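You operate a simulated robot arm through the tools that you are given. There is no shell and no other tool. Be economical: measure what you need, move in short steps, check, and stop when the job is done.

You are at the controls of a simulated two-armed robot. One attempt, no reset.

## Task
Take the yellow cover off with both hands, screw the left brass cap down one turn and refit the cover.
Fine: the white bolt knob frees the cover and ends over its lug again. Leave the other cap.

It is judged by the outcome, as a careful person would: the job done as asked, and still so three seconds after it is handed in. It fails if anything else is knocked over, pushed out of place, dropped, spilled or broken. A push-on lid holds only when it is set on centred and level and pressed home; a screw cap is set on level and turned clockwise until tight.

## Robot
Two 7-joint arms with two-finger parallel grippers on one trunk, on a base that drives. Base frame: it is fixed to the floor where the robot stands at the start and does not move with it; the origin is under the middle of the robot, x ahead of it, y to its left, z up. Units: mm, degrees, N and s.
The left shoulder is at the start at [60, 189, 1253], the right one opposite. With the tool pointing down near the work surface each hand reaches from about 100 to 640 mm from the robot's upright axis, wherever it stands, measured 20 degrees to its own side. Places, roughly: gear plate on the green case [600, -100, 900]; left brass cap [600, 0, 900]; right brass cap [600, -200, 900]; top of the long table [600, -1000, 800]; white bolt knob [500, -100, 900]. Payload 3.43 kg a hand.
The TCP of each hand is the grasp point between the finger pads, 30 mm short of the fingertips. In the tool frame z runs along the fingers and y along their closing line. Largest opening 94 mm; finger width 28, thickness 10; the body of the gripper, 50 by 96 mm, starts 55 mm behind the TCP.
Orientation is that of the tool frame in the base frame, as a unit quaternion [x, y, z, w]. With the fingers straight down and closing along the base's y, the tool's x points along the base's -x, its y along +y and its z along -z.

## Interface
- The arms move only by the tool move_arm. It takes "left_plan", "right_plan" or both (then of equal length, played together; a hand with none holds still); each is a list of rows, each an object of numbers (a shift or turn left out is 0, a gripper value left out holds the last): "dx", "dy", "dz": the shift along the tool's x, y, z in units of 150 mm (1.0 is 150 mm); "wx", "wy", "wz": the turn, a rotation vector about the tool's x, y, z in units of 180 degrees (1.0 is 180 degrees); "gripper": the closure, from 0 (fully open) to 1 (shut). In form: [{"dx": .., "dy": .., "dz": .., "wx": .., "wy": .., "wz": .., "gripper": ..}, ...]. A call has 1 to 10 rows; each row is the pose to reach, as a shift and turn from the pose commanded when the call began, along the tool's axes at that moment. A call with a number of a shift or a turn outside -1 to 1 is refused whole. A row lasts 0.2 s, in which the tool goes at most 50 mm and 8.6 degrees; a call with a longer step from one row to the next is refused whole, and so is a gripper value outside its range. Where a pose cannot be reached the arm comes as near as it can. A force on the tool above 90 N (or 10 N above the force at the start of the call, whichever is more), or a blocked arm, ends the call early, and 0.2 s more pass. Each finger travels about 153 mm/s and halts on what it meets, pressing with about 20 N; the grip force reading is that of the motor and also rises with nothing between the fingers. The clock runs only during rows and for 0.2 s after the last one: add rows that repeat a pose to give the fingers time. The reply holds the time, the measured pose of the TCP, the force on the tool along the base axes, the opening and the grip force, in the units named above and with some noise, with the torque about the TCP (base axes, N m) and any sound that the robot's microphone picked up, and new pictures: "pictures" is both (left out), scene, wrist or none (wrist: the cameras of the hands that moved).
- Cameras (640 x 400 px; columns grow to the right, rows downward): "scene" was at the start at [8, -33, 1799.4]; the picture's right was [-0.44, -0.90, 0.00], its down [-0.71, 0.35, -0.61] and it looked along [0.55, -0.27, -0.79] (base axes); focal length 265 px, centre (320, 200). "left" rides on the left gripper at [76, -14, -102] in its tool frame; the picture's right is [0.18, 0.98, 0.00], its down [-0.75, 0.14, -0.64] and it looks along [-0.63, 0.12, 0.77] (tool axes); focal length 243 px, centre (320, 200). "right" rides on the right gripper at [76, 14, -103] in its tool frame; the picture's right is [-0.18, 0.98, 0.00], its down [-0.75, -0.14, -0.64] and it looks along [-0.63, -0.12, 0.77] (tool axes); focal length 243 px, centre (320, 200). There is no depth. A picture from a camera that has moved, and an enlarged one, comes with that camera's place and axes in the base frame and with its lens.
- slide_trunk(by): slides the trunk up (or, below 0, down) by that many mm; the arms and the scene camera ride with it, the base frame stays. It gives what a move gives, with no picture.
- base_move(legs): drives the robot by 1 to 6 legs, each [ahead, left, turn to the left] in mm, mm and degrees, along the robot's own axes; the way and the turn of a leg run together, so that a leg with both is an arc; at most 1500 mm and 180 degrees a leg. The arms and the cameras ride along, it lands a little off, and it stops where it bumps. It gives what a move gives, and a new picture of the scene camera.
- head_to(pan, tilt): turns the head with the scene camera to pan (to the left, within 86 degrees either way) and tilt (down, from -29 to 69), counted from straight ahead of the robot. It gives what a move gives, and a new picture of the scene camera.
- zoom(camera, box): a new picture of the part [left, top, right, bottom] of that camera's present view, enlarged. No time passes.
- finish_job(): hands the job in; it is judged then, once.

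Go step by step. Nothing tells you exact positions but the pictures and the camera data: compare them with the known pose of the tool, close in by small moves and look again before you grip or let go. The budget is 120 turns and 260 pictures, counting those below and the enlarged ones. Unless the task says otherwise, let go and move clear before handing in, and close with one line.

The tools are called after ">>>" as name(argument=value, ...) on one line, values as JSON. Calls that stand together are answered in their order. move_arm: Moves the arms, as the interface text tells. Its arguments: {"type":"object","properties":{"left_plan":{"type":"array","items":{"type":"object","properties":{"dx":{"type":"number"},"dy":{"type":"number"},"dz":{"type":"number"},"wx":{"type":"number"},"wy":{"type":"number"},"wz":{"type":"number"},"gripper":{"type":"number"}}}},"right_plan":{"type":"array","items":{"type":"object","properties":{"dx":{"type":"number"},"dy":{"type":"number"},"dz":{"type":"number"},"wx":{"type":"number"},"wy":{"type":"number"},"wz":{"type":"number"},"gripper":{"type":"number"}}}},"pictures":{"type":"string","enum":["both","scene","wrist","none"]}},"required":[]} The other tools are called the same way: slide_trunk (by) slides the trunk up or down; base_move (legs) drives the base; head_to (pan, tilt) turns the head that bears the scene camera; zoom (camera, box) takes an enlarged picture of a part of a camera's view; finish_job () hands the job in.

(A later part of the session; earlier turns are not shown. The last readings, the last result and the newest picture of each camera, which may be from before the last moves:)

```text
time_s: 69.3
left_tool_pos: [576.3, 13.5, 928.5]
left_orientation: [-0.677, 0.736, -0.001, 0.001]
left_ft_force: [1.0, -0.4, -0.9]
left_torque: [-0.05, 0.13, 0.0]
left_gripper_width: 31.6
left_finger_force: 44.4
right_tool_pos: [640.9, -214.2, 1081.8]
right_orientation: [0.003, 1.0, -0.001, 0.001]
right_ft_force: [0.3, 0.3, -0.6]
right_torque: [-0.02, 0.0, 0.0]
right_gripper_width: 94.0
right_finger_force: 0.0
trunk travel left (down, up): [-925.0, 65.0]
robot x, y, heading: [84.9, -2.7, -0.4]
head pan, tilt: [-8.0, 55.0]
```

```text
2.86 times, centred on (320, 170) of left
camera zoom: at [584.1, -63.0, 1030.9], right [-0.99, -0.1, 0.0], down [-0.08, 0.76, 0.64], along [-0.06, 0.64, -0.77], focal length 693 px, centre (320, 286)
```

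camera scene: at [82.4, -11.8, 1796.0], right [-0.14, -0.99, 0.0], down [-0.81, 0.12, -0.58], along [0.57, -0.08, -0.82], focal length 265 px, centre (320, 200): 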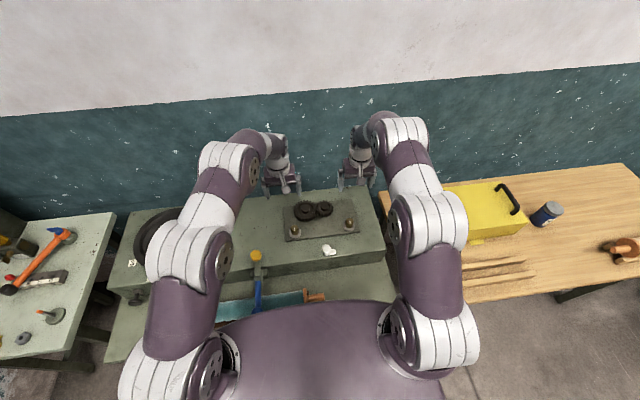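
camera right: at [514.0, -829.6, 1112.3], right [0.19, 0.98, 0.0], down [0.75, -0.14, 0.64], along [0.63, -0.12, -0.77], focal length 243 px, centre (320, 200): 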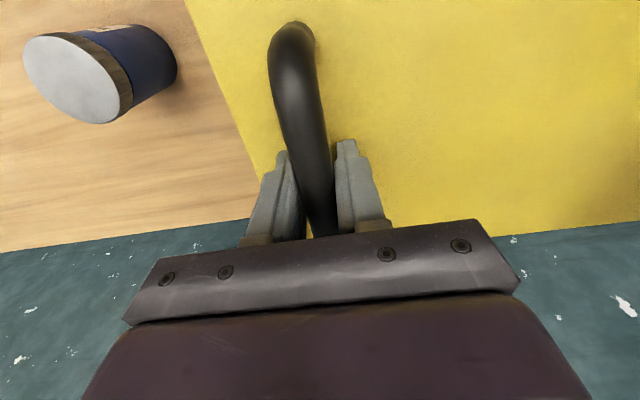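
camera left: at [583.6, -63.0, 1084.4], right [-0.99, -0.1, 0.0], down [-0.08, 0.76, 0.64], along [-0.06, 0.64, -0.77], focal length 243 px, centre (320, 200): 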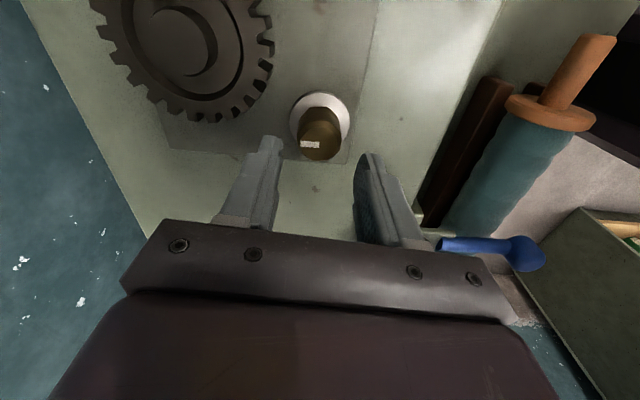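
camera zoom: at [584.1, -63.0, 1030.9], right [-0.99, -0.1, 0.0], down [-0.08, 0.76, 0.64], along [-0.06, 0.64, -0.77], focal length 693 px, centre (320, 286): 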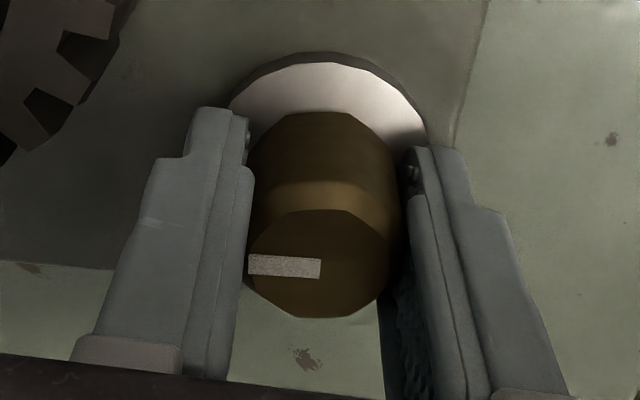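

Mark is exactly opposite to the first grip, so the second half turn starts from a clean state.

>>> move_arm(left_plan=[{"wz": 0.0475}, {"wz": 0.095}, {"wz": 0.1425}, {"wz": 0.19}, {"wz": 0.2375}, {"wz": 0.285}, {"wz": 0.3325}, {"wz": 0.38}, {"wz": 0.4275}, {"wz": 0.475}], pictures="none")

>>> move_arm(left_plan=[{"wz": 0.0475}, {"wz": 0.095}, {"wz": 0.1425}, {"wz": 0.19}, {"wz": 0.2375}, {"wz": 0.285}, {"wz": 0.3325}, {"wz": 0.38}, {"wz": 0.4275}, {"wz": 0.475}], pictures="none")

>>> zoom(camera="left", box=[220, 100, 420, 240])

```text
time_s: 71.5
left_tool_pos: [576.9, 13.4, 927.7]
left_orientation: [0.004, 1.0, 0.0, 0.001]
left_ft_force: [4.2, -2.0, -1.8]
left_torque: [-0.24, -0.06, 0.0]
left_gripper_width: 31.8
left_finger_force: 45.2
right_tool_pos: [641.5, -214.7, 1081.9]
right_orientation: [0.003, 1.0, 0.001, 0.001]
right_ft_force: [-0.3, 0.1, -0.3]
right_torque: [-0.04, 0.01, -0.02]
right_gripper_width: 93.8
right_finger_force: 0.1
trunk travel left (down, up): [-925.0, 65.0]
robot x, y, heading: [82.4, 3.2, -0.2]
head pan, tilt: [-8.0, 55.0]
```

```text
time_s: 73.7
left_tool_pos: [575.8, 13.6, 926.9]
left_orientation: [0.682, 0.732, 0.0, 0.0]
left_ft_force: [3.5, -4.1, -3.4]
left_torque: [-1.2, 0.02, -0.02]
left_gripper_width: 31.7
left_finger_force: 44.9
right_tool_pos: [641.2, -214.6, 1081.2]
right_orientation: [0.002, 1.0, 0.001, 0.0]
right_ft_force: [-0.7, -0.3, -0.2]
right_torque: [0.0, -0.01, 0.01]
right_gripper_width: 94.1
right_finger_force: 0.1
trunk travel left (down, up): [-925.0, 65.0]
robot x, y, heading: [82.5, -5.0, -0.4]
head pan, tilt: [-8.0, 55.0]
```

```text
2.86 times, centred on (320, 170) of left
camera zoom: at [556.7, 88.9, 1030.9], right [0.97, 0.25, 0.0], down [0.19, -0.74, 0.64], along [0.16, -0.62, -0.77], focal length 693 px, centre (320, 286)
```

zoom: 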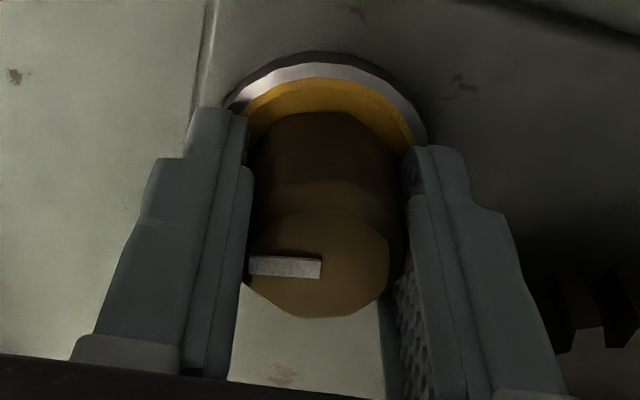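

A yellow ring has appeared on the flange, perhaps an indicator. I finish the last 9°, open, rise and look.

>>> move_arm(left_plan=[{"wz": 0.04}, {"wz": 0.05}, {"wz": 0.05}, {"wz": 0.05, "gripper": 0.51}, {"wz": 0.05, "gripper": 0.51}, {"wz": 0.05, "dz": -0.15}, {"wz": 0.05, "dz": -0.35}, {"wz": 0.01, "dz": -0.35}, {"wz": -0.0375, "dz": -0.35}, {"wz": -0.085, "dz": -0.35}], pictures="none")

>>> zoom(camera="left", box=[220, 60, 420, 200])

>>> zoom(camera="scene", box=[270, 185, 390, 260])

```text
time_s: 75.9
left_tool_pos: [574.9, 13.4, 980.2]
left_orientation: [0.576, 0.817, 0.001, 0.001]
left_ft_force: [0.6, -1.0, -0.1]
left_torque: [0.04, 0.01, 0.02]
left_gripper_width: 46.2
left_finger_force: 0.0
right_tool_pos: [640.8, -214.7, 1083.5]
right_orientation: [0.003, 1.0, 0.0, 0.001]
right_ft_force: [-0.2, -0.1, 0.4]
right_torque: [0.03, 0.0, 0.02]
right_gripper_width: 94.1
right_finger_force: 0.1
trunk travel left (down, up): [-925.0, 65.0]
robot x, y, heading: [80.6, 1.7, -0.3]
head pan, tilt: [-8.0, 55.0]
```

```text
2.86 times, centred on (320, 130) of left
camera zoom: at [536.2, 81.2, 1083.7], right [0.86, 0.5, 0.0], down [0.39, -0.66, 0.64], along [0.32, -0.55, -0.77], focal length 693 px, centre (320, 400)
```

zoom: 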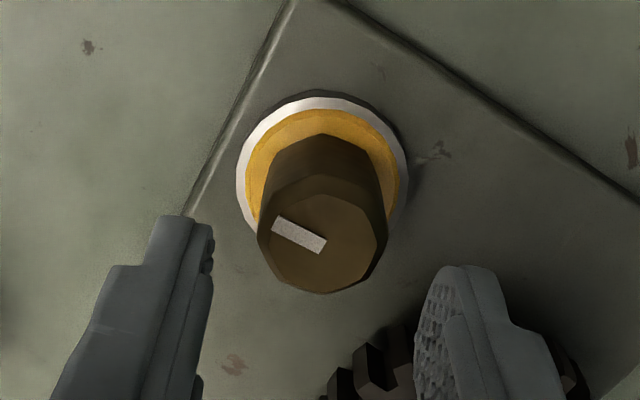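

```text
5.33 times, centred on (330, 222) of scene
camera zoom: at [92.4, -10.3, 1795.8], right [-0.14, -0.99, 0.0], down [-0.81, 0.12, -0.57], along [0.57, -0.08, -0.82], focal length 1415 px, centre (267, 80)
```

zoom: 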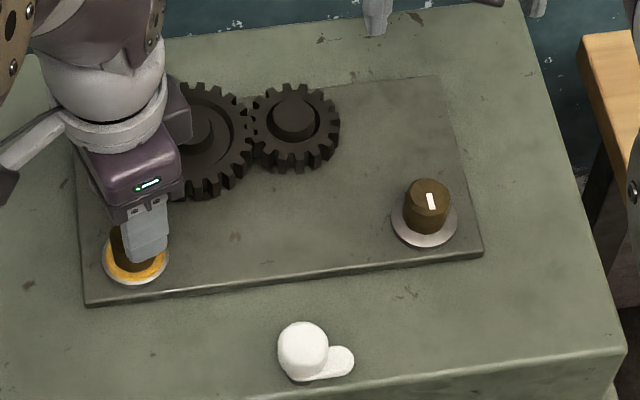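

The mark is back pointing at the robot: exactly one turn, with grease showing around the cap. I raise the left hand and turn it back straight.

>>> move_arm(left_plan=[{"dz": -0.2, "wz": -0.045}, {"dz": -0.4, "wz": -0.09}, {"dz": -0.6, "wz": -0.135}, {"dz": -0.7, "wz": -0.18}, {"dz": -0.7, "wz": -0.225}, {"dz": -0.7, "wz": -0.27}, {"dz": -0.7, "wz": -0.315}, {"dz": -0.7, "wz": -0.36}, {"dz": -0.7, "wz": -0.39, "gripper": 0}, {"dz": -0.7, "wz": -0.39, "gripper": 0}], pictures="none")

```text
time_s: 78.1
left_tool_pos: [576.2, 14.7, 1085.8]
left_orientation: [0.002, 1.0, 0.0, 0.001]
left_ft_force: [0.7, 0.0, 0.6]
left_torque: [0.01, 0.0, 0.03]
left_gripper_width: 94.0
left_finger_force: 0.0
right_tool_pos: [640.1, -215.2, 1081.4]
right_orientation: [0.003, 1.0, 0.0, 0.001]
right_ft_force: [-0.2, -0.1, -0.1]
right_torque: [0.01, 0.0, 0.0]
right_gripper_width: 94.0
right_finger_force: 0.1
trunk travel left (down, up): [-925.0, 65.0]
robot x, y, heading: [79.9, 0.8, -0.6]
head pan, tilt: [-8.0, 55.0]
```

>>> move_arm(left_plan=[{"dx": -0.2, "dy": 0.06}, {"dx": -0.425, "dy": 0.125}, {"dx": -0.425, "dy": 0.125}], pictures="none")

>>> base_move(legs=[[-50, 0, 0.4], [0, -310, 0], [0, -320, 0]])

```text
time_s: 78.9
left_tool_pos: [638.2, 32.1, 1086.3]
left_orientation: [0.003, 1.0, 0.0, 0.001]
left_ft_force: [-0.1, -0.2, 0.1]
left_torque: [-0.01, -0.01, -0.05]
left_gripper_width: 94.0
left_finger_force: 0.0
right_tool_pos: [640.0, -214.2, 1082.7]
right_orientation: [0.003, 1.0, 0.0, 0.001]
right_ft_force: [0.0, 0.4, -0.1]
right_torque: [0.03, -0.01, -0.03]
right_gripper_width: 94.0
right_finger_force: 0.0
trunk travel left (down, up): [-925.0, 65.0]
robot x, y, heading: [78.0, -0.9, -0.4]
head pan, tilt: [-8.0, 55.0]
```

```text
time_s: 83.3
left_tool_pos: [590.2, -596.0, 1084.9]
left_orientation: [-0.001, 1.0, -0.002, 0.001]
left_ft_force: [0.1, 0.1, 0.9]
left_torque: [-0.03, 0.01, -0.01]
left_gripper_width: 94.1
left_finger_force: 0.1
right_tool_pos: [592.7, -842.6, 1082.2]
right_orientation: [-0.001, 1.0, -0.001, 0.001]
right_ft_force: [0.0, -0.5, 0.1]
right_torque: [-0.04, 0.01, -0.01]
right_gripper_width: 94.2
right_finger_force: 0.2
trunk travel left (down, up): [-925.0, 65.0]
robot x, y, heading: [31.2, -631.0, 0.1]
head pan, tilt: [-8.0, 55.0]
camera scene: at [44.0, -641.1, 1795.8], right [-0.14, -0.99, 0.0], down [-0.81, 0.11, -0.57], along [0.57, -0.08, -0.82], focal length 265 px, centre (320, 200)
```

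scene: 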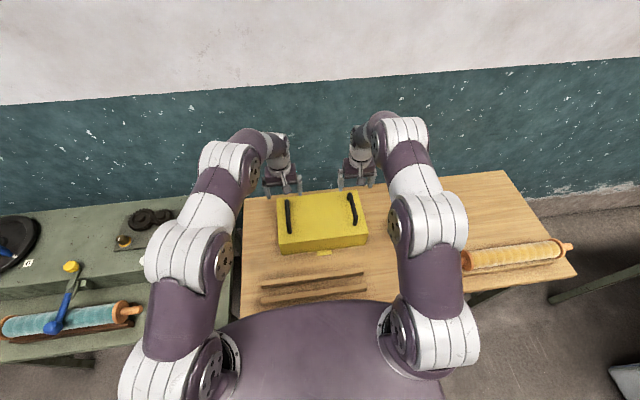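

Back over the cover. I lower both open hands around the handles.

>>> move_arm(left_plan=[{"dz": 0.2, "dy": 0.008}, {"dz": 0.4, "dy": 0.008}, {"dz": 0.6, "dy": 0.008}, {"dz": 0.75, "dy": 0.008}, {"dz": 0.88, "dy": 0.008}, {"dz": 0.97, "dy": 0.008}, {"dz": 0.97, "dy": 0.008}], right_plan=[{"dz": 0.2, "dy": -0.012, "dx": 0.018}, {"dz": 0.4, "dy": -0.012, "dx": 0.018}, {"dz": 0.6, "dy": -0.012, "dx": 0.018}, {"dz": 0.75, "dy": -0.012, "dx": 0.018}, {"dz": 0.86, "dy": -0.012, "dx": 0.018}, {"dz": 0.95, "dy": -0.012, "dx": 0.018}, {"dz": 0.95, "dy": -0.012, "dx": 0.018}], pictures="wrist")

```text
time_s: 84.9
left_tool_pos: [591.0, -595.4, 940.5]
left_orientation: [0.0, 1.0, -0.001, 0.001]
left_ft_force: [-0.1, 0.9, -0.6]
left_torque: [0.02, 0.0, -0.04]
left_gripper_width: 94.1
left_finger_force: 0.0
right_tool_pos: [589.7, -845.3, 940.3]
right_orientation: [-0.001, 1.0, -0.001, 0.001]
right_ft_force: [1.0, 0.8, -0.1]
right_torque: [0.0, 0.0, -0.02]
right_gripper_width: 94.0
right_finger_force: 0.0
trunk travel left (down, up): [-925.0, 65.0]
robot x, y, heading: [33.5, -631.9, -0.1]
head pan, tilt: [-8.0, 55.0]
camera right: at [511.9, -830.6, 1042.1], right [0.18, 0.98, 0.0], down [0.75, -0.14, 0.64], along [0.63, -0.12, -0.77], focal length 243 px, centre (320, 200)
camera left: at [514.3, -610.6, 1044.2], right [-0.19, 0.98, 0.0], down [0.75, 0.14, 0.64], along [0.63, 0.12, -0.77], focal length 243 px, centre (320, 200)
```

right: 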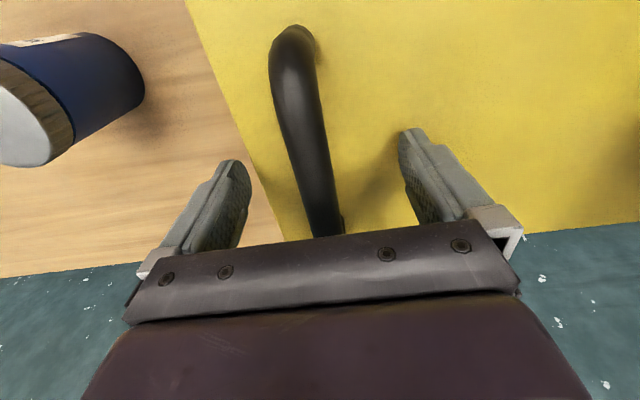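
left: 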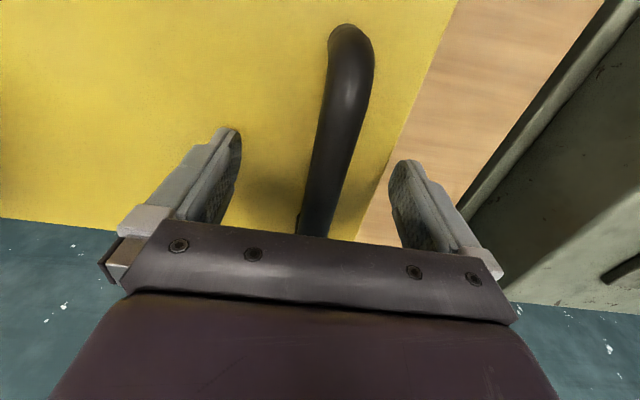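

Both handles lie between the pads as before. I close.

>>> move_arm(left_plan=[{"gripper": 0.5}, {"gripper": 1}, {"gripper": 1}, {"gripper": 1}, {"gripper": 1}], right_plan=[{"gripper": 0.5}, {"gripper": 1}, {"gripper": 1}, {"gripper": 1}, {"gripper": 1}], pictures="none")

```text
time_s: 86.1
left_tool_pos: [590.4, -596.1, 941.2]
left_orientation: [-0.002, 1.0, 0.0, 0.0]
left_ft_force: [-2.0, 18.7, 5.2]
left_torque: [-0.11, -0.02, -0.17]
left_gripper_width: 22.3
left_finger_force: 20.4
right_tool_pos: [590.0, -844.3, 939.3]
right_orientation: [-0.001, 1.0, 0.0, 0.0]
right_ft_force: [1.3, -17.6, 0.1]
right_torque: [0.13, -0.05, -0.2]
right_gripper_width: 22.4
right_finger_force: 20.3
trunk travel left (down, up): [-925.0, 65.0]
robot x, y, heading: [29.3, -631.9, 0.2]
head pan, tilt: [-8.0, 55.0]
```

Good grip. I ease the side load and lift in two steps.

>>> move_arm(left_plan=[{"dz": -0.03, "dy": 0.007}, {"dz": -0.08, "dy": 0.007}, {"dz": -0.18, "dy": 0.007}, {"dz": -0.3, "dy": 0.007}, {"dz": -0.42, "dy": 0.007}, {"dz": -0.54, "dy": 0.007}, {"dz": -0.66, "dy": 0.007}, {"dz": -0.78, "dy": 0.007}, {"dz": -0.88, "dy": 0.007}, {"dz": -0.95, "dy": 0.007}], right_plan=[{"dz": -0.03, "dy": -0.007}, {"dz": -0.08, "dy": -0.007}, {"dz": -0.18, "dy": -0.007}, {"dz": -0.3, "dy": -0.007}, {"dz": -0.42, "dy": -0.007}, {"dz": -0.54, "dy": -0.007}, {"dz": -0.66, "dy": -0.007}, {"dz": -0.78, "dy": -0.007}, {"dz": -0.88, "dy": -0.007}, {"dz": -0.95, "dy": -0.007}], pictures="scene")

>>> move_arm(left_plan=[{"dz": -0.1}, {"dz": -0.22}, {"dz": -0.34}, {"dz": -0.46}, {"dz": -0.52}, {"dz": -0.52}], right_plan=[{"dz": -0.1}, {"dz": -0.22}, {"dz": -0.34}, {"dz": -0.46}, {"dz": -0.52}, {"dz": -0.52}], pictures="scene")

```text
time_s: 88.3
left_tool_pos: [591.8, -595.2, 1083.1]
left_orientation: [0.0, 1.0, 0.0, 0.001]
left_ft_force: [-0.2, -26.9, -5.7]
left_torque: [0.21, 0.18, 0.02]
left_gripper_width: 22.5
left_finger_force: 19.9
right_tool_pos: [591.6, -845.1, 1082.1]
right_orientation: [-0.001, 1.0, 0.001, 0.0]
right_ft_force: [0.0, 27.3, -6.1]
right_torque: [-0.25, -0.18, -0.08]
right_gripper_width: 22.5
right_finger_force: 19.1
trunk travel left (down, up): [-925.0, 65.0]
robot x, y, heading: [32.8, -630.9, 0.2]
head pan, tilt: [-8.0, 55.0]
camera scene: at [45.6, -643.7, 1795.7], right [-0.14, -0.99, 0.0], down [-0.81, 0.11, -0.57], along [0.57, -0.08, -0.82], focal length 265 px, centre (320, 200)
```

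scene: 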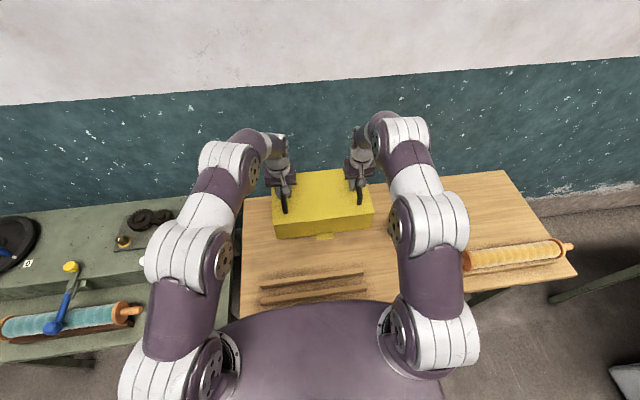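

```text
time_s: 89.7
left_tool_pos: [591.8, -596.6, 1159.8]
left_orientation: [-0.001, 1.0, -0.001, 0.001]
left_ft_force: [-0.6, -39.3, -6.8]
left_torque: [0.27, -0.32, 0.01]
left_gripper_width: 22.2
left_finger_force: 20.4
right_tool_pos: [590.1, -846.7, 1159.4]
right_orientation: [-0.001, 1.0, 0.002, -0.001]
right_ft_force: [0.9, 38.8, -6.5]
right_torque: [-0.35, 0.25, -0.03]
right_gripper_width: 22.3
right_finger_force: 20.5
trunk travel left (down, up): [-925.0, 65.0]
robot x, y, heading: [28.1, -632.8, 0.0]
head pan, tilt: [-8.0, 55.0]
camera scene: at [46.7, -643.9, 1795.8], right [-0.14, -0.99, 0.0], down [-0.81, 0.11, -0.57], along [0.57, -0.08, -0.82], focal length 265 px, centre (320, 200)
```

scene: 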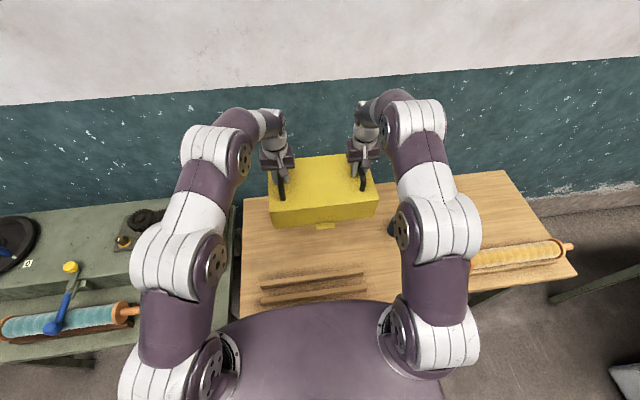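

I ease the pull by a mm and drive back over the case.

>>> move_arm(left_plan=[{"dy": -0.008}, {"dy": -0.008}], right_plan=[{"dy": 0.008}, {"dy": 0.008}], pictures="none")

>>> base_move(legs=[[0, 316, 0], [0, 317, 0], [50, 0, 0]])

>>> zoom(camera="scene", box=[240, 110, 400, 270])

```text
time_s: 90.3
left_tool_pos: [590.5, -596.3, 1159.4]
left_orientation: [-0.001, 1.0, 0.0, 0.001]
left_ft_force: [-1.4, -24.2, -6.8]
left_torque: [0.15, -0.19, 0.01]
left_gripper_width: 22.3
left_finger_force: 20.3
right_tool_pos: [592.7, -846.1, 1160.6]
right_orientation: [0.0, 1.0, 0.0, 0.0]
right_ft_force: [0.0, 24.5, -6.3]
right_torque: [-0.25, 0.23, 0.03]
right_gripper_width: 22.5
right_finger_force: 19.8
trunk travel left (down, up): [-925.0, 65.0]
robot x, y, heading: [32.5, -632.0, 0.1]
head pan, tilt: [-8.0, 55.0]
```

```text
time_s: 94.6
left_tool_pos: [630.1, 39.1, 1165.5]
left_orientation: [-0.001, 1.0, 0.001, 0.003]
left_ft_force: [-0.8, 7.7, -5.6]
left_torque: [-0.03, -0.01, 0.06]
left_gripper_width: 22.5
left_finger_force: 19.9
right_tool_pos: [630.0, -210.9, 1163.1]
right_orientation: [-0.002, 1.0, 0.0, 0.003]
right_ft_force: [-1.2, -7.6, -5.2]
right_torque: [0.05, -0.12, 0.03]
right_gripper_width: 22.3
right_finger_force: 20.3
trunk travel left (down, up): [-925.0, 65.0]
robot x, y, heading: [77.4, 4.0, 0.3]
head pan, tilt: [-8.0, 55.0]
camera scene: at [79.9, -11.0, 1796.0], right [-0.14, -0.99, 0.0], down [-0.81, 0.11, -0.58], along [0.57, -0.08, -0.82], focal length 265 px, centre (320, 200)
```

scene: 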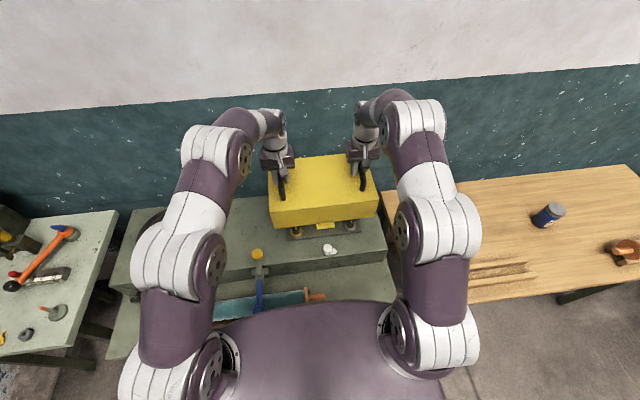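

```text
2.50 times, centred on (320, 190) of scene
camera zoom: at [79.9, -11.0, 1796.0], right [-0.14, -0.99, 0.0], down [-0.81, 0.11, -0.58], along [0.57, -0.08, -0.82], focal length 663 px, centre (320, 225)
```

zoom: 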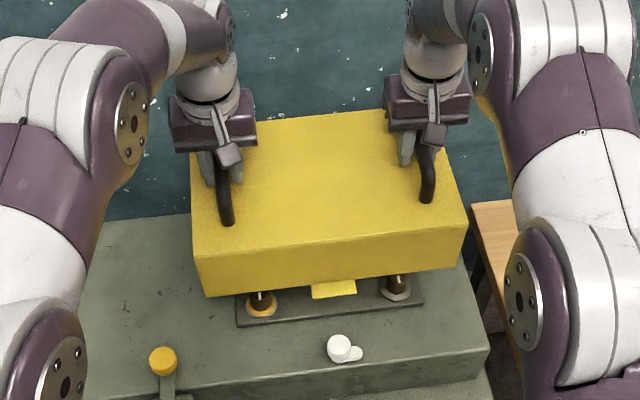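

Very near the original pose. I let it settle and read the pose again.

>>> move_arm(left_plan=[{"dz": 0}, {"dz": 0}, {"dz": 0}], right_plan=[{"dz": 0}, {"dz": 0}, {"dz": 0}], pictures="none")

>>> zoom(camera="scene", box=[240, 110, 400, 270])

```text
time_s: 95.4
left_tool_pos: [638.9, 39.5, 1159.4]
left_orientation: [-0.002, 1.0, 0.001, -0.001]
left_ft_force: [0.4, 0.9, -7.1]
left_torque: [0.0, -0.02, -0.04]
left_gripper_width: 22.4
left_finger_force: 20.5
right_tool_pos: [639.0, -209.9, 1158.6]
right_orientation: [-0.001, 1.0, 0.0, 0.0]
right_ft_force: [1.8, -0.4, -6.4]
right_torque: [0.03, 0.04, -0.04]
right_gripper_width: 22.2
right_finger_force: 19.5
trunk travel left (down, up): [-925.0, 65.0]
robot x, y, heading: [76.1, 0.7, 0.1]
head pan, tilt: [-8.0, 55.0]
```

```text
2.50 times, centred on (320, 190) of scene
camera zoom: at [95.2, -9.0, 1795.7], right [-0.14, -0.99, 0.0], down [-0.81, 0.11, -0.57], along [0.57, -0.08, -0.82], focal length 663 px, centre (320, 225)
```

zoom: 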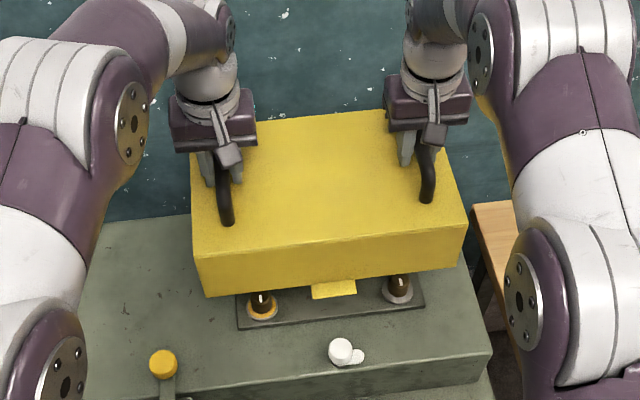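

I shift 2.4 mm ahead and 1.5 mm right and lower to about 15 mm above the seat.

>>> move_arm(left_plan=[{"dx": -0.016, "dy": -0.01}, {"dx": -0.016, "dy": -0.01, "dz": 0.1}, {"dx": -0.016, "dy": -0.01, "dz": 0.2}, {"dx": -0.016, "dy": -0.01, "dz": 0.3}, {"dx": -0.016, "dy": -0.01, "dz": 0.4}, {"dx": -0.016, "dy": -0.01, "dz": 0.5}, {"dx": -0.016, "dy": -0.01, "dz": 0.6}, {"dx": -0.016, "dy": -0.01, "dz": 0.7}, {"dx": -0.016, "dy": -0.01, "dz": 0.8}, {"dx": -0.016, "dy": -0.01, "dz": 0.8}], right_plan=[{"dx": -0.016, "dy": -0.01}, {"dx": -0.016, "dy": -0.01, "dz": 0.1}, {"dx": -0.016, "dy": -0.01, "dz": 0.2}, {"dx": -0.016, "dy": -0.01, "dz": 0.3}, {"dx": -0.016, "dy": -0.01, "dz": 0.4}, {"dx": -0.016, "dy": -0.01, "dz": 0.5}, {"dx": -0.016, "dy": -0.01, "dz": 0.6}, {"dx": -0.016, "dy": -0.01, "dz": 0.7}, {"dx": -0.016, "dy": -0.01, "dz": 0.8}, {"dx": -0.016, "dy": -0.01, "dz": 0.8}], pictures="none")

>>> zoom(camera="scene", box=[240, 160, 400, 270])

```text
time_s: 97.6
left_tool_pos: [639.5, 37.4, 1040.3]
left_orientation: [-0.002, 1.0, 0.0, 0.0]
left_ft_force: [-0.2, 4.7, -5.7]
left_torque: [-0.08, 0.01, 0.0]
left_gripper_width: 22.5
left_finger_force: 19.9
right_tool_pos: [639.9, -212.0, 1039.8]
right_orientation: [-0.002, 1.0, 0.001, 0.0]
right_ft_force: [0.6, -4.6, -6.4]
right_torque: [0.0, 0.01, 0.02]
right_gripper_width: 22.2
right_finger_force: 19.9
trunk travel left (down, up): [-925.0, 65.0]
robot x, y, heading: [77.0, 0.7, 0.1]
head pan, tilt: [-8.0, 55.0]
```

```text
3.64 times, centred on (320, 215) of scene
camera zoom: at [91.9, -9.2, 1795.8], right [-0.14, -0.99, 0.0], down [-0.81, 0.11, -0.57], along [0.57, -0.08, -0.82], focal length 964 px, centre (320, 146)
```

zoom: 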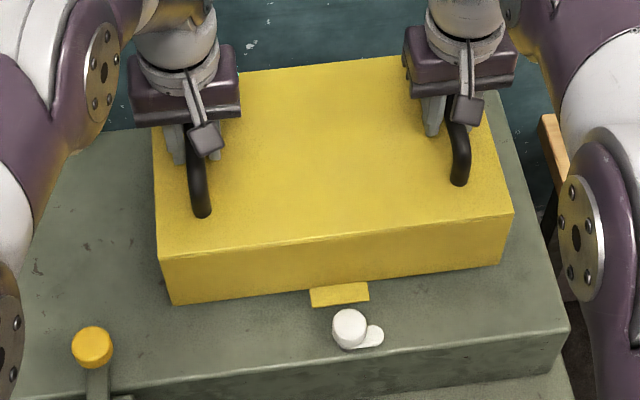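

Well aligned over the lug and latch. I nudge 1 mm ahead and lower slowly to contact.

>>> move_arm(left_plan=[{"dx": -0.008}, {"dx": -0.008, "dz": 0.025}, {"dx": -0.008, "dz": 0.05}, {"dx": -0.008, "dz": 0.075}, {"dx": -0.008, "dz": 0.09}, {"dx": -0.008, "dz": 0.09}], right_plan=[{"dx": -0.008}, {"dx": -0.008, "dz": 0.025}, {"dx": -0.008, "dz": 0.05}, {"dx": -0.008, "dz": 0.075}, {"dx": -0.008, "dz": 0.09}, {"dx": -0.008, "dz": 0.09}], pictures="none")

```text
time_s: 99.0
left_tool_pos: [641.8, 38.3, 1027.1]
left_orientation: [-0.002, 1.0, -0.001, 0.0]
left_ft_force: [-0.8, -2.1, -6.6]
left_torque: [0.07, 0.02, -0.09]
left_gripper_width: 22.2
left_finger_force: 20.1
right_tool_pos: [641.4, -212.2, 1026.2]
right_orientation: [-0.002, 1.0, 0.0, -0.001]
right_ft_force: [0.4, 1.9, -6.2]
right_torque: [0.07, -0.06, -0.09]
right_gripper_width: 22.3
right_finger_force: 20.0
trunk travel left (down, up): [-925.0, 65.0]
robot x, y, heading: [76.6, -2.6, 0.0]
head pan, tilt: [-8.0, 55.0]
```

>>> move_arm(left_plan=[{"dz": 0.015}, {"dz": 0.03}, {"dz": 0.045}, {"dz": 0.045}], right_plan=[{"dz": 0.015}, {"dz": 0.03}, {"dz": 0.045}, {"dz": 0.045}], pictures="none")

>>> zoom(camera="scene", box=[240, 160, 400, 270])

```text
time_s: 100.0
left_tool_pos: [640.5, 37.5, 1021.0]
left_orientation: [-0.003, 1.0, -0.001, 0.002]
left_ft_force: [-0.3, -1.4, 5.1]
left_torque: [0.02, 0.59, -0.18]
left_gripper_width: 22.3
left_finger_force: 20.1
right_tool_pos: [641.0, -212.7, 1020.7]
right_orientation: [-0.002, 1.0, 0.0, 0.0]
right_ft_force: [1.5, 0.5, -7.7]
right_torque: [0.0, 0.15, -0.26]
right_gripper_width: 22.4
right_finger_force: 20.0
trunk travel left (down, up): [-925.0, 65.0]
robot x, y, heading: [75.0, 2.2, 0.1]
head pan, tilt: [-8.0, 55.0]
```

```text
3.64 times, centred on (320, 215) of scene
camera zoom: at [91.6, -9.8, 1796.0], right [-0.14, -0.99, 0.0], down [-0.81, 0.11, -0.57], along [0.57, -0.08, -0.82], focal length 964 px, centre (320, 146)
```

zoom: 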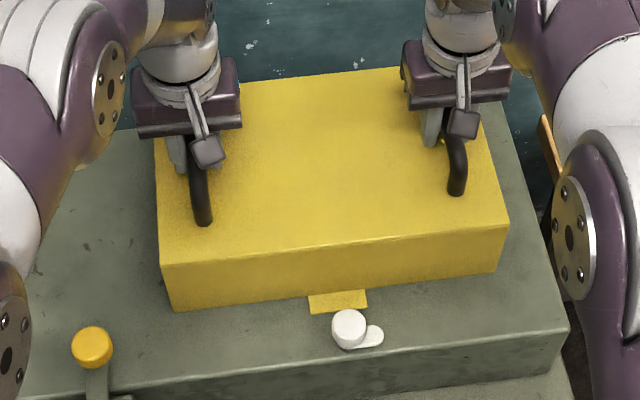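

The left side has just touched. I continue a few mm to seat it.

>>> move_arm(left_plan=[{"dz": 0.01}, {"dz": 0.02}, {"dz": 0.02}], right_plan=[{"dz": 0.01}, {"dz": 0.025}, {"dz": 0.025}], pictures="none")

>>> zoom(camera="scene", box=[250, 180, 400, 270])

```text
time_s: 100.8
left_tool_pos: [639.4, 38.4, 1019.0]
left_orientation: [-0.002, 1.0, 0.0, 0.003]
left_ft_force: [9.7, -4.2, 14.8]
left_torque: [0.0, 0.19, 0.0]
left_gripper_width: 22.5
left_finger_force: 19.7
right_tool_pos: [640.5, -211.4, 1018.0]
right_orientation: [-0.002, 1.0, 0.0, 0.004]
right_ft_force: [1.3, -0.2, 17.8]
right_torque: [0.01, 0.0, -0.12]
right_gripper_width: 22.9
right_finger_force: 20.2
trunk travel left (down, up): [-925.0, 65.0]
robot x, y, heading: [81.7, 1.6, 0.3]
head pan, tilt: [-8.0, 55.0]
```

```text
4.27 times, centred on (325, 225) of scene
camera zoom: at [88.0, -9.2, 1796.2], right [-0.14, -0.99, 0.0], down [-0.81, 0.11, -0.57], along [0.57, -0.08, -0.82], focal length 1132 px, centre (299, 93)
```

zoom: 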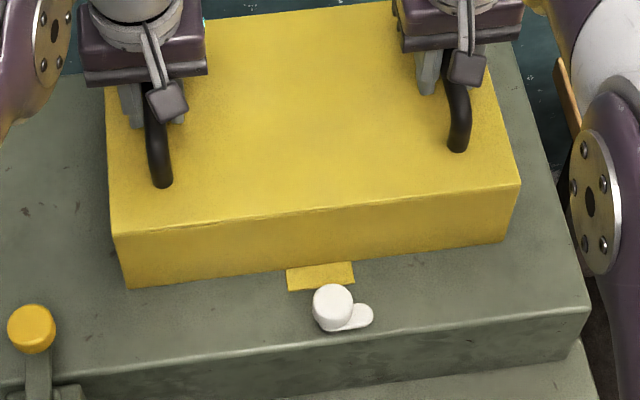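

Both sides bear evenly and the cover sits flat with its lug by the latch. I release both handles and rise.

>>> move_arm(left_plan=[{"dz": -0.012}, {"dz": -0.012, "gripper": 0.7}, {"dz": -0.012, "gripper": 0}, {"dz": -0.012, "gripper": 0}, {"dz": -0.012, "gripper": 0}, {"dz": -0.2}, {"dz": -0.45}, {"dz": -0.7}, {"dz": -0.75}, {"dz": -0.75}], right_plan=[{"dz": -0.012}, {"dz": -0.012, "gripper": 0.7}, {"dz": -0.012, "gripper": 0}, {"dz": -0.012, "gripper": 0}, {"dz": -0.012, "gripper": 0}, {"dz": -0.2}, {"dz": -0.45}, {"dz": -0.7}, {"dz": -0.75}, {"dz": -0.75}], pictures="scene")

>>> zoom(camera="scene", box=[250, 170, 400, 270])

```text
time_s: 103.0
left_tool_pos: [641.2, 39.3, 1130.5]
left_orientation: [-0.002, 1.0, 0.001, -0.001]
left_ft_force: [0.1, -0.3, 0.1]
left_torque: [0.04, 0.0, 0.0]
left_gripper_width: 94.1
left_finger_force: 0.1
right_tool_pos: [640.1, -211.1, 1128.1]
right_orientation: [-0.002, 1.0, 0.0, -0.001]
right_ft_force: [0.1, -0.1, 0.4]
right_torque: [-0.03, 0.01, -0.01]
right_gripper_width: 94.1
right_finger_force: 0.1
trunk travel left (down, up): [-925.0, 65.0]
robot x, y, heading: [77.9, 3.6, 0.5]
head pan, tilt: [-8.0, 55.0]
camera scene: at [90.8, -9.0, 1795.8], right [-0.14, -0.99, 0.0], down [-0.81, 0.11, -0.57], along [0.57, -0.08, -0.82], focal length 265 px, centre (320, 200)
```

scene: 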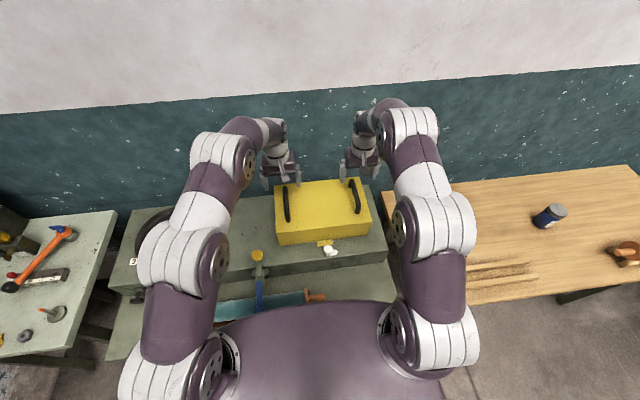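

```text
4.00 times, centred on (325, 220) of scene
camera zoom: at [90.8, -9.0, 1795.8], right [-0.14, -0.99, 0.0], down [-0.81, 0.11, -0.57], along [0.57, -0.08, -0.82], focal length 1061 px, centre (300, 120)
```

zoom: 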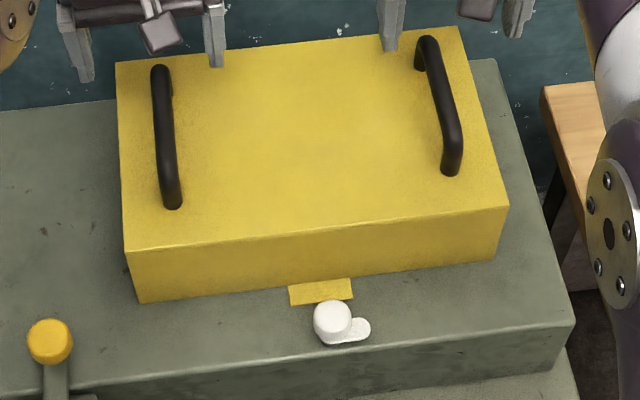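

The cover is back exactly where it was. Now the right hand returns to the knob.

>>> move_arm(right_plan=[{"dx": 0.25}, {"dx": 0.5, "dy": 0.15}, {"dx": 0.75, "dy": 0.35}, {"dx": 1.0, "dy": 0.55}, {"dx": 1.0, "dy": 0.8}, {"dx": 1.0, "dy": 0.8, "dz": 0.25}, {"dx": 1.0, "dy": 0.8, "dz": 0.5}, {"dx": 1.0, "dy": 0.8, "dz": 0.5}], pictures="wrist")

```text
time_s: 104.8
left_tool_pos: [639.6, 39.6, 1131.4]
left_orientation: [-0.002, 1.0, 0.0, 0.002]
left_ft_force: [-0.1, 0.4, -0.2]
left_torque: [0.01, 0.0, 0.04]
left_gripper_width: 94.0
left_finger_force: 0.1
right_tool_pos: [488.3, -93.2, 1055.4]
right_orientation: [-0.002, 1.0, -0.001, 0.001]
right_ft_force: [0.5, 0.2, 0.3]
right_torque: [0.0, 0.0, -0.02]
right_gripper_width: 94.1
right_finger_force: 0.0
trunk travel left (down, up): [-925.0, 65.0]
robot x, y, heading: [82.4, -3.3, 0.1]
head pan, tilt: [-8.0, 55.0]
camera right: at [411.6, -77.5, 1157.3], right [0.18, 0.98, 0.0], down [0.75, -0.14, 0.64], along [0.63, -0.12, -0.77], focal length 243 px, centre (320, 200)
```

right: 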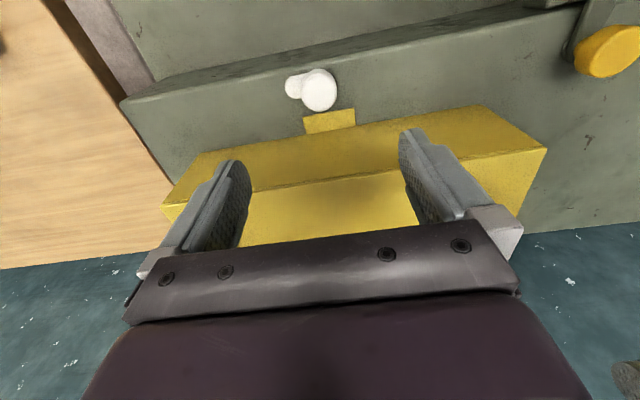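

I centre on (478,-91) and lower around the knob.

>>> move_arm(right_plan=[{"dx": 0.065, "dy": 0.012}, {"dx": 0.065, "dy": 0.012, "dz": 0.2}, {"dx": 0.065, "dy": 0.012, "dz": 0.4}, {"dx": 0.065, "dy": 0.012, "dz": 0.6}, {"dx": 0.065, "dy": 0.012, "dz": 0.75}, {"dx": 0.065, "dy": 0.012, "dz": 0.845}, {"dx": 0.065, "dy": 0.012, "dz": 0.845}], pictures="wrist")

```text
time_s: 106.4
left_tool_pos: [641.0, 37.9, 1130.9]
left_orientation: [-0.001, 1.0, 0.001, 0.001]
left_ft_force: [0.8, 0.3, 0.6]
left_torque: [0.0, 0.03, -0.01]
left_gripper_width: 94.1
left_finger_force: 0.1
right_tool_pos: [477.8, -89.8, 926.7]
right_orientation: [-0.002, 1.0, -0.001, 0.001]
right_ft_force: [-0.1, 0.5, -0.2]
right_torque: [0.02, -0.02, -0.01]
right_gripper_width: 94.1
right_finger_force: 0.1
trunk travel left (down, up): [-925.0, 65.0]
robot x, y, heading: [78.5, 3.1, 0.2]
head pan, tilt: [-8.0, 55.0]
camera right: at [401.9, -76.0, 1030.2], right [0.18, 0.98, 0.0], down [0.75, -0.14, 0.64], along [0.63, -0.12, -0.77], focal length 243 px, centre (320, 200)
```

right: 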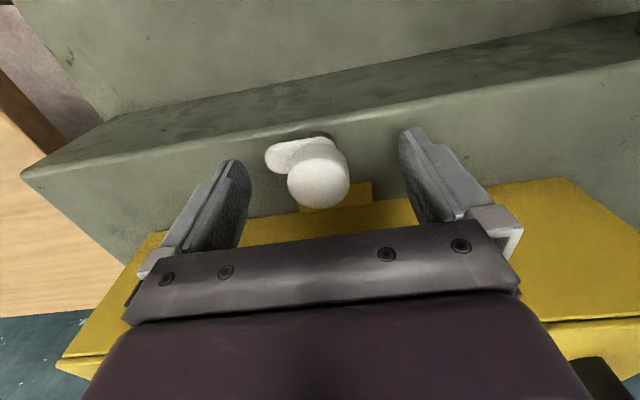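

>>> move_arm(right_plan=[{"dy": -0.008, "gripper": 0.6}, {"dy": -0.008, "gripper": 1}, {"dy": -0.008, "gripper": 1}, {"dy": -0.008, "gripper": 1}, {"dy": -0.008, "gripper": 1}], pictures="none")

>>> move_arm(right_plan=[{"wz": -0.0475}, {"wz": -0.095}, {"wz": -0.1425}, {"wz": -0.19}, {"wz": -0.2375}, {"wz": -0.285}, {"wz": -0.3325}, {"wz": -0.38}, {"wz": -0.4275}, {"wz": -0.475}], pictures="none")

>>> zoom(camera="right", box=[220, 100, 380, 220])

```text
time_s: 107.6
left_tool_pos: [641.2, 40.3, 1131.5]
left_orientation: [-0.002, 1.0, 0.0, 0.0]
left_ft_force: [0.3, 0.5, -0.5]
left_torque: [0.07, 0.0, -0.02]
left_gripper_width: 94.2
left_finger_force: 0.0
right_tool_pos: [479.6, -91.5, 927.5]
right_orientation: [-0.003, 1.0, 0.0, 0.0]
right_ft_force: [-0.3, 5.1, -2.3]
right_torque: [0.41, -0.18, 0.0]
right_gripper_width: 33.1
right_finger_force: 44.9
trunk travel left (down, up): [-925.0, 65.0]
robot x, y, heading: [78.9, -0.2, 0.3]
head pan, tilt: [-8.0, 55.0]
```

```text
time_s: 109.8
left_tool_pos: [640.3, 40.4, 1130.8]
left_orientation: [-0.002, 1.0, 0.0, 0.001]
left_ft_force: [0.7, 0.6, 0.6]
left_torque: [-0.02, 0.01, -0.03]
left_gripper_width: 94.0
left_finger_force: 0.2
right_tool_pos: [479.3, -91.5, 927.3]
right_orientation: [-0.681, 0.732, -0.002, -0.001]
right_ft_force: [-3.7, 9.9, 0.2]
right_torque: [1.15, -0.01, -0.01]
right_gripper_width: 33.5
right_finger_force: 45.1
trunk travel left (down, up): [-925.0, 65.0]
robot x, y, heading: [80.0, 0.4, 0.1]
head pan, tilt: [-8.0, 55.0]
```

```text
3.33 times, centred on (300, 160) of right
camera zoom: at [458.5, -165.2, 1030.2], right [-0.97, 0.25, 0.0], down [0.19, 0.74, 0.64], along [0.16, 0.62, -0.77], focal length 809 px, centre (387, 333)
```

zoom: 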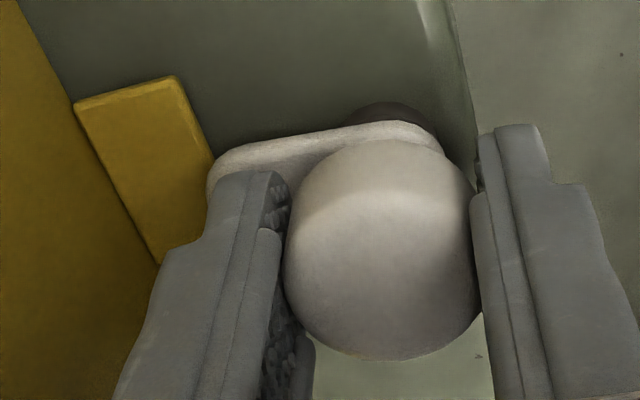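

The arm has swung back over the lug with only a few degrees left. I turn another 8° toward the stop.

>>> move_arm(right_plan=[{"wz": -0.025}, {"wz": -0.045}, {"wz": -0.045}], pictures="none")

>>> move_arm(right_plan=[{"gripper": 0.5}, {"gripper": 0.5}, {"gripper": 0.5}, {"dz": -0.2}, {"dz": -0.45}, {"dz": -0.7}, {"dz": -0.95, "gripper": 0}, {"dz": -1.0}], pictures="wrist")

>>> zoom(camera="right", box=[260, 40, 380, 140])

```text
time_s: 110.6
left_tool_pos: [639.8, 39.3, 1130.6]
left_orientation: [-0.002, 1.0, 0.0, 0.002]
left_ft_force: [-0.1, 0.1, 0.8]
left_torque: [-0.02, -0.03, -0.01]
left_gripper_width: 94.1
left_finger_force: 0.1
right_tool_pos: [479.2, -92.1, 927.7]
right_orientation: [0.731, -0.683, 0.0, 0.0]
right_ft_force: [-0.7, 2.6, 1.8]
right_torque: [-0.26, 0.14, -0.77]
right_gripper_width: 33.6
right_finger_force: 45.0
trunk travel left (down, up): [-925.0, 65.0]
robot x, y, heading: [78.3, 0.7, -0.1]
head pan, tilt: [-8.0, 55.0]
```

```text
time_s: 112.4
left_tool_pos: [639.8, 39.3, 1129.9]
left_orientation: [-0.002, 1.0, 0.0, 0.0]
left_ft_force: [-0.2, -0.8, 0.7]
left_torque: [0.02, -0.03, 0.01]
left_gripper_width: 94.1
left_finger_force: 0.1
right_tool_pos: [480.3, -92.5, 1076.7]
right_orientation: [0.731, -0.682, 0.0, -0.001]
right_ft_force: [-0.6, -0.3, -0.6]
right_torque: [0.0, 0.03, -0.04]
right_gripper_width: 93.8
right_finger_force: 0.0
trunk travel left (down, up): [-925.0, 65.0]
robot x, y, heading: [78.8, 3.3, 0.0]
head pan, tilt: [-8.0, 55.0]
camera right: at [469.1, -168.6, 1179.9], right [-0.99, 0.12, 0.0], down [0.09, 0.76, 0.64], along [0.08, 0.64, -0.77], focal length 243 px, centre (320, 200)
```

right: 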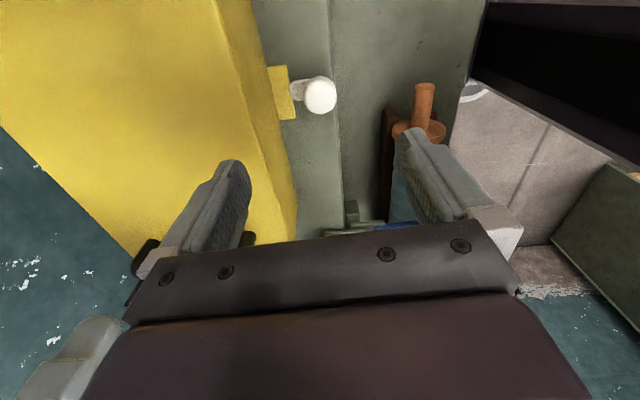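

```text
4.00 times, centred on (320, 90) of right
camera zoom: at [469.1, -168.6, 1179.9], right [-0.99, 0.12, 0.0], down [0.09, 0.76, 0.64], along [0.08, 0.64, -0.77], focal length 970 px, centre (320, 640)
```

zoom: 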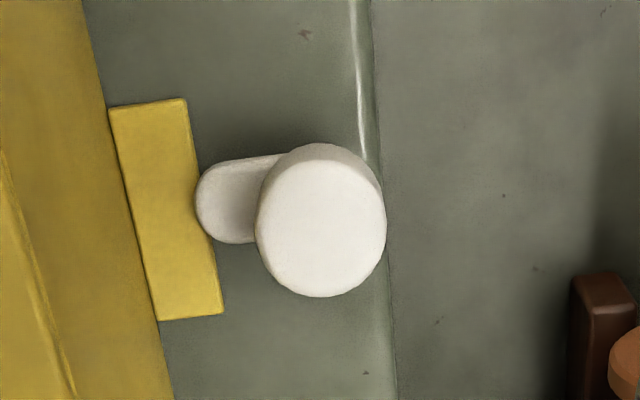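

The stop is felt (0.77 N m) and the arm points over the lug. I clear both hands and check the overlap against the view at the start.

>>> move_arm(right_plan=[{"dz": -0.2, "wz": 0.0475}, {"dz": -0.4, "wz": 0.095, "dx": 0.2}, {"dz": -0.6, "wz": 0.1425, "dx": 0.4}, {"dz": -0.6, "wz": 0.19, "dx": 0.6}, {"dz": -0.6, "wz": 0.2375, "dx": 0.8}, {"dz": -0.6, "wz": 0.285, "dx": 1.0}, {"dz": -0.6, "wz": 0.3325, "dx": 1.0}, {"dz": -0.6, "wz": 0.38, "dx": 1.0}, {"dz": -0.6, "wz": 0.4275, "dx": 1.0}, {"dz": -0.6, "wz": 0.475, "dx": 1.0}], left_plan=[{"dz": 0}, {"dz": -0.2, "dx": 0.1}, {"dz": -0.4, "dx": 0.3}, {"dz": -0.45, "dx": 0.5, "dy": 0.2}, {"dz": -0.45, "dx": 0.7, "dy": 0.4}, {"dz": -0.45, "dx": 0.9, "dy": 0.6}, {"dz": -0.45, "dx": 1.0, "dy": 0.8}, {"dz": -0.45, "dx": 1.0, "dy": 1.0}, {"dz": -0.45, "dx": 1.0, "dy": 1.0}, {"dz": -0.45, "dx": 1.0, "dy": 1.0}], pictures="none")

>>> base_move(legs=[[-80, 0, 0]])

```text
time_s: 114.6
left_tool_pos: [486.9, 187.6, 1198.1]
left_orientation: [-0.002, 1.0, 0.0, 0.001]
left_ft_force: [0.9, -0.2, 0.2]
left_torque: [-0.03, -0.01, 0.04]
left_gripper_width: 93.9
left_finger_force: 0.1
right_tool_pos: [488.9, -240.9, 1166.8]
right_orientation: [-0.073, 0.997, -0.001, 0.0]
right_ft_force: [-0.1, 0.3, 0.8]
right_torque: [0.01, -0.02, -0.01]
right_gripper_width: 94.1
right_finger_force: 0.2
trunk travel left (down, up): [-925.0, 65.0]
robot x, y, heading: [80.9, 1.0, 0.2]
head pan, tilt: [-8.0, 55.0]
```

```text
time_s: 115.7
left_tool_pos: [413.2, 187.4, 1195.4]
left_orientation: [-0.001, 1.0, 0.0, -0.002]
left_ft_force: [-0.1, 0.3, -0.9]
left_torque: [0.02, 0.04, 0.01]
left_gripper_width: 94.0
left_finger_force: 0.0
right_tool_pos: [414.4, -241.5, 1165.4]
right_orientation: [-0.073, 0.997, 0.0, -0.002]
right_ft_force: [-0.7, -0.2, -0.5]
right_torque: [-0.03, -0.03, 0.01]
right_gripper_width: 94.3
right_finger_force: 0.0
trunk travel left (down, up): [-925.0, 65.0]
robot x, y, heading: [0.8, 1.0, -0.0]
head pan, tilt: [-8.0, 55.0]
camera scene: at [17.3, -9.4, 1795.7], right [-0.14, -0.99, 0.0], down [-0.81, 0.11, -0.57], along [0.57, -0.08, -0.82], focal length 265 px, centre (320, 200)
```

scene: 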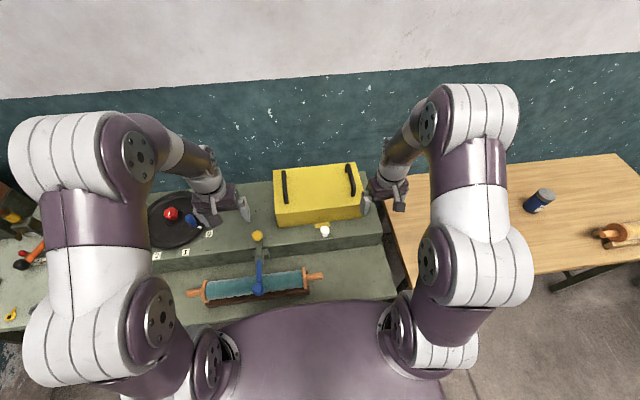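

Now I put the left hand back at the start viewpoint to compare the latch.

>>> move_arm(left_plan=[{"dx": 0.2}, {"dx": 0.4, "dy": 0.08}, {"dx": 0.43, "dy": 0.08}, {"dx": 0.43, "dy": 0.08}], pictures="none")

>>> zoom(camera="left", box=[60, 80, 220, 180])

>>> zoom(camera="scene", box=[260, 155, 380, 245])

```text
time_s: 116.7
left_tool_pos: [344.9, 199.0, 1198.1]
left_orientation: [-0.001, 1.0, 0.001, 0.0]
left_ft_force: [0.3, -1.0, 0.0]
left_torque: [0.0, -0.01, 0.0]
left_gripper_width: 94.0
left_finger_force: 0.0
right_tool_pos: [411.3, -242.1, 1167.0]
right_orientation: [-0.073, 0.997, -0.001, 0.0]
right_ft_force: [0.0, -0.6, 0.5]
right_torque: [0.0, 0.04, -0.01]
right_gripper_width: 94.1
right_finger_force: 0.1
trunk travel left (down, up): [-925.0, 65.0]
robot x, y, heading: [-1.9, -1.7, 0.0]
head pan, tilt: [-8.0, 55.0]
```

```text
4.00 times, centred on (140, 130) of left
camera zoom: at [268.5, 183.7, 1301.4], right [-0.19, 0.98, 0.0], down [0.75, 0.14, 0.64], along [0.63, 0.12, -0.77], focal length 970 px, centre (1040, 480)
```

zoom: 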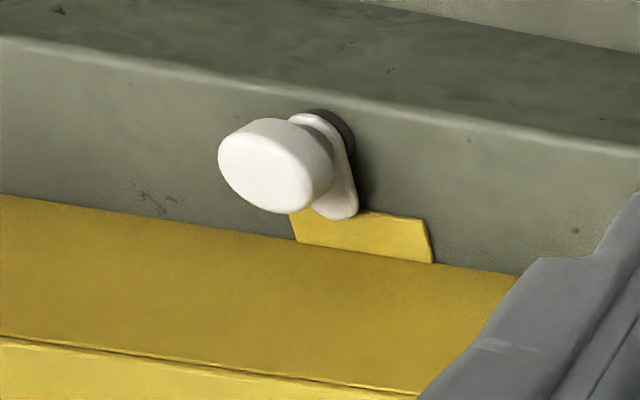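

```text
4.44 times, centred on (320, 200) of scene
camera zoom: at [12.0, -9.5, 1795.8], right [-0.14, -0.99, 0.0], down [-0.81, 0.11, -0.57], along [0.57, -0.08, -0.82], focal length 1179 px, centre (320, 200)
```

zoom: 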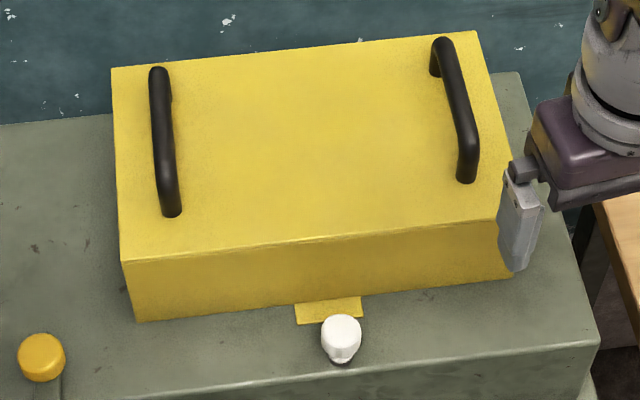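

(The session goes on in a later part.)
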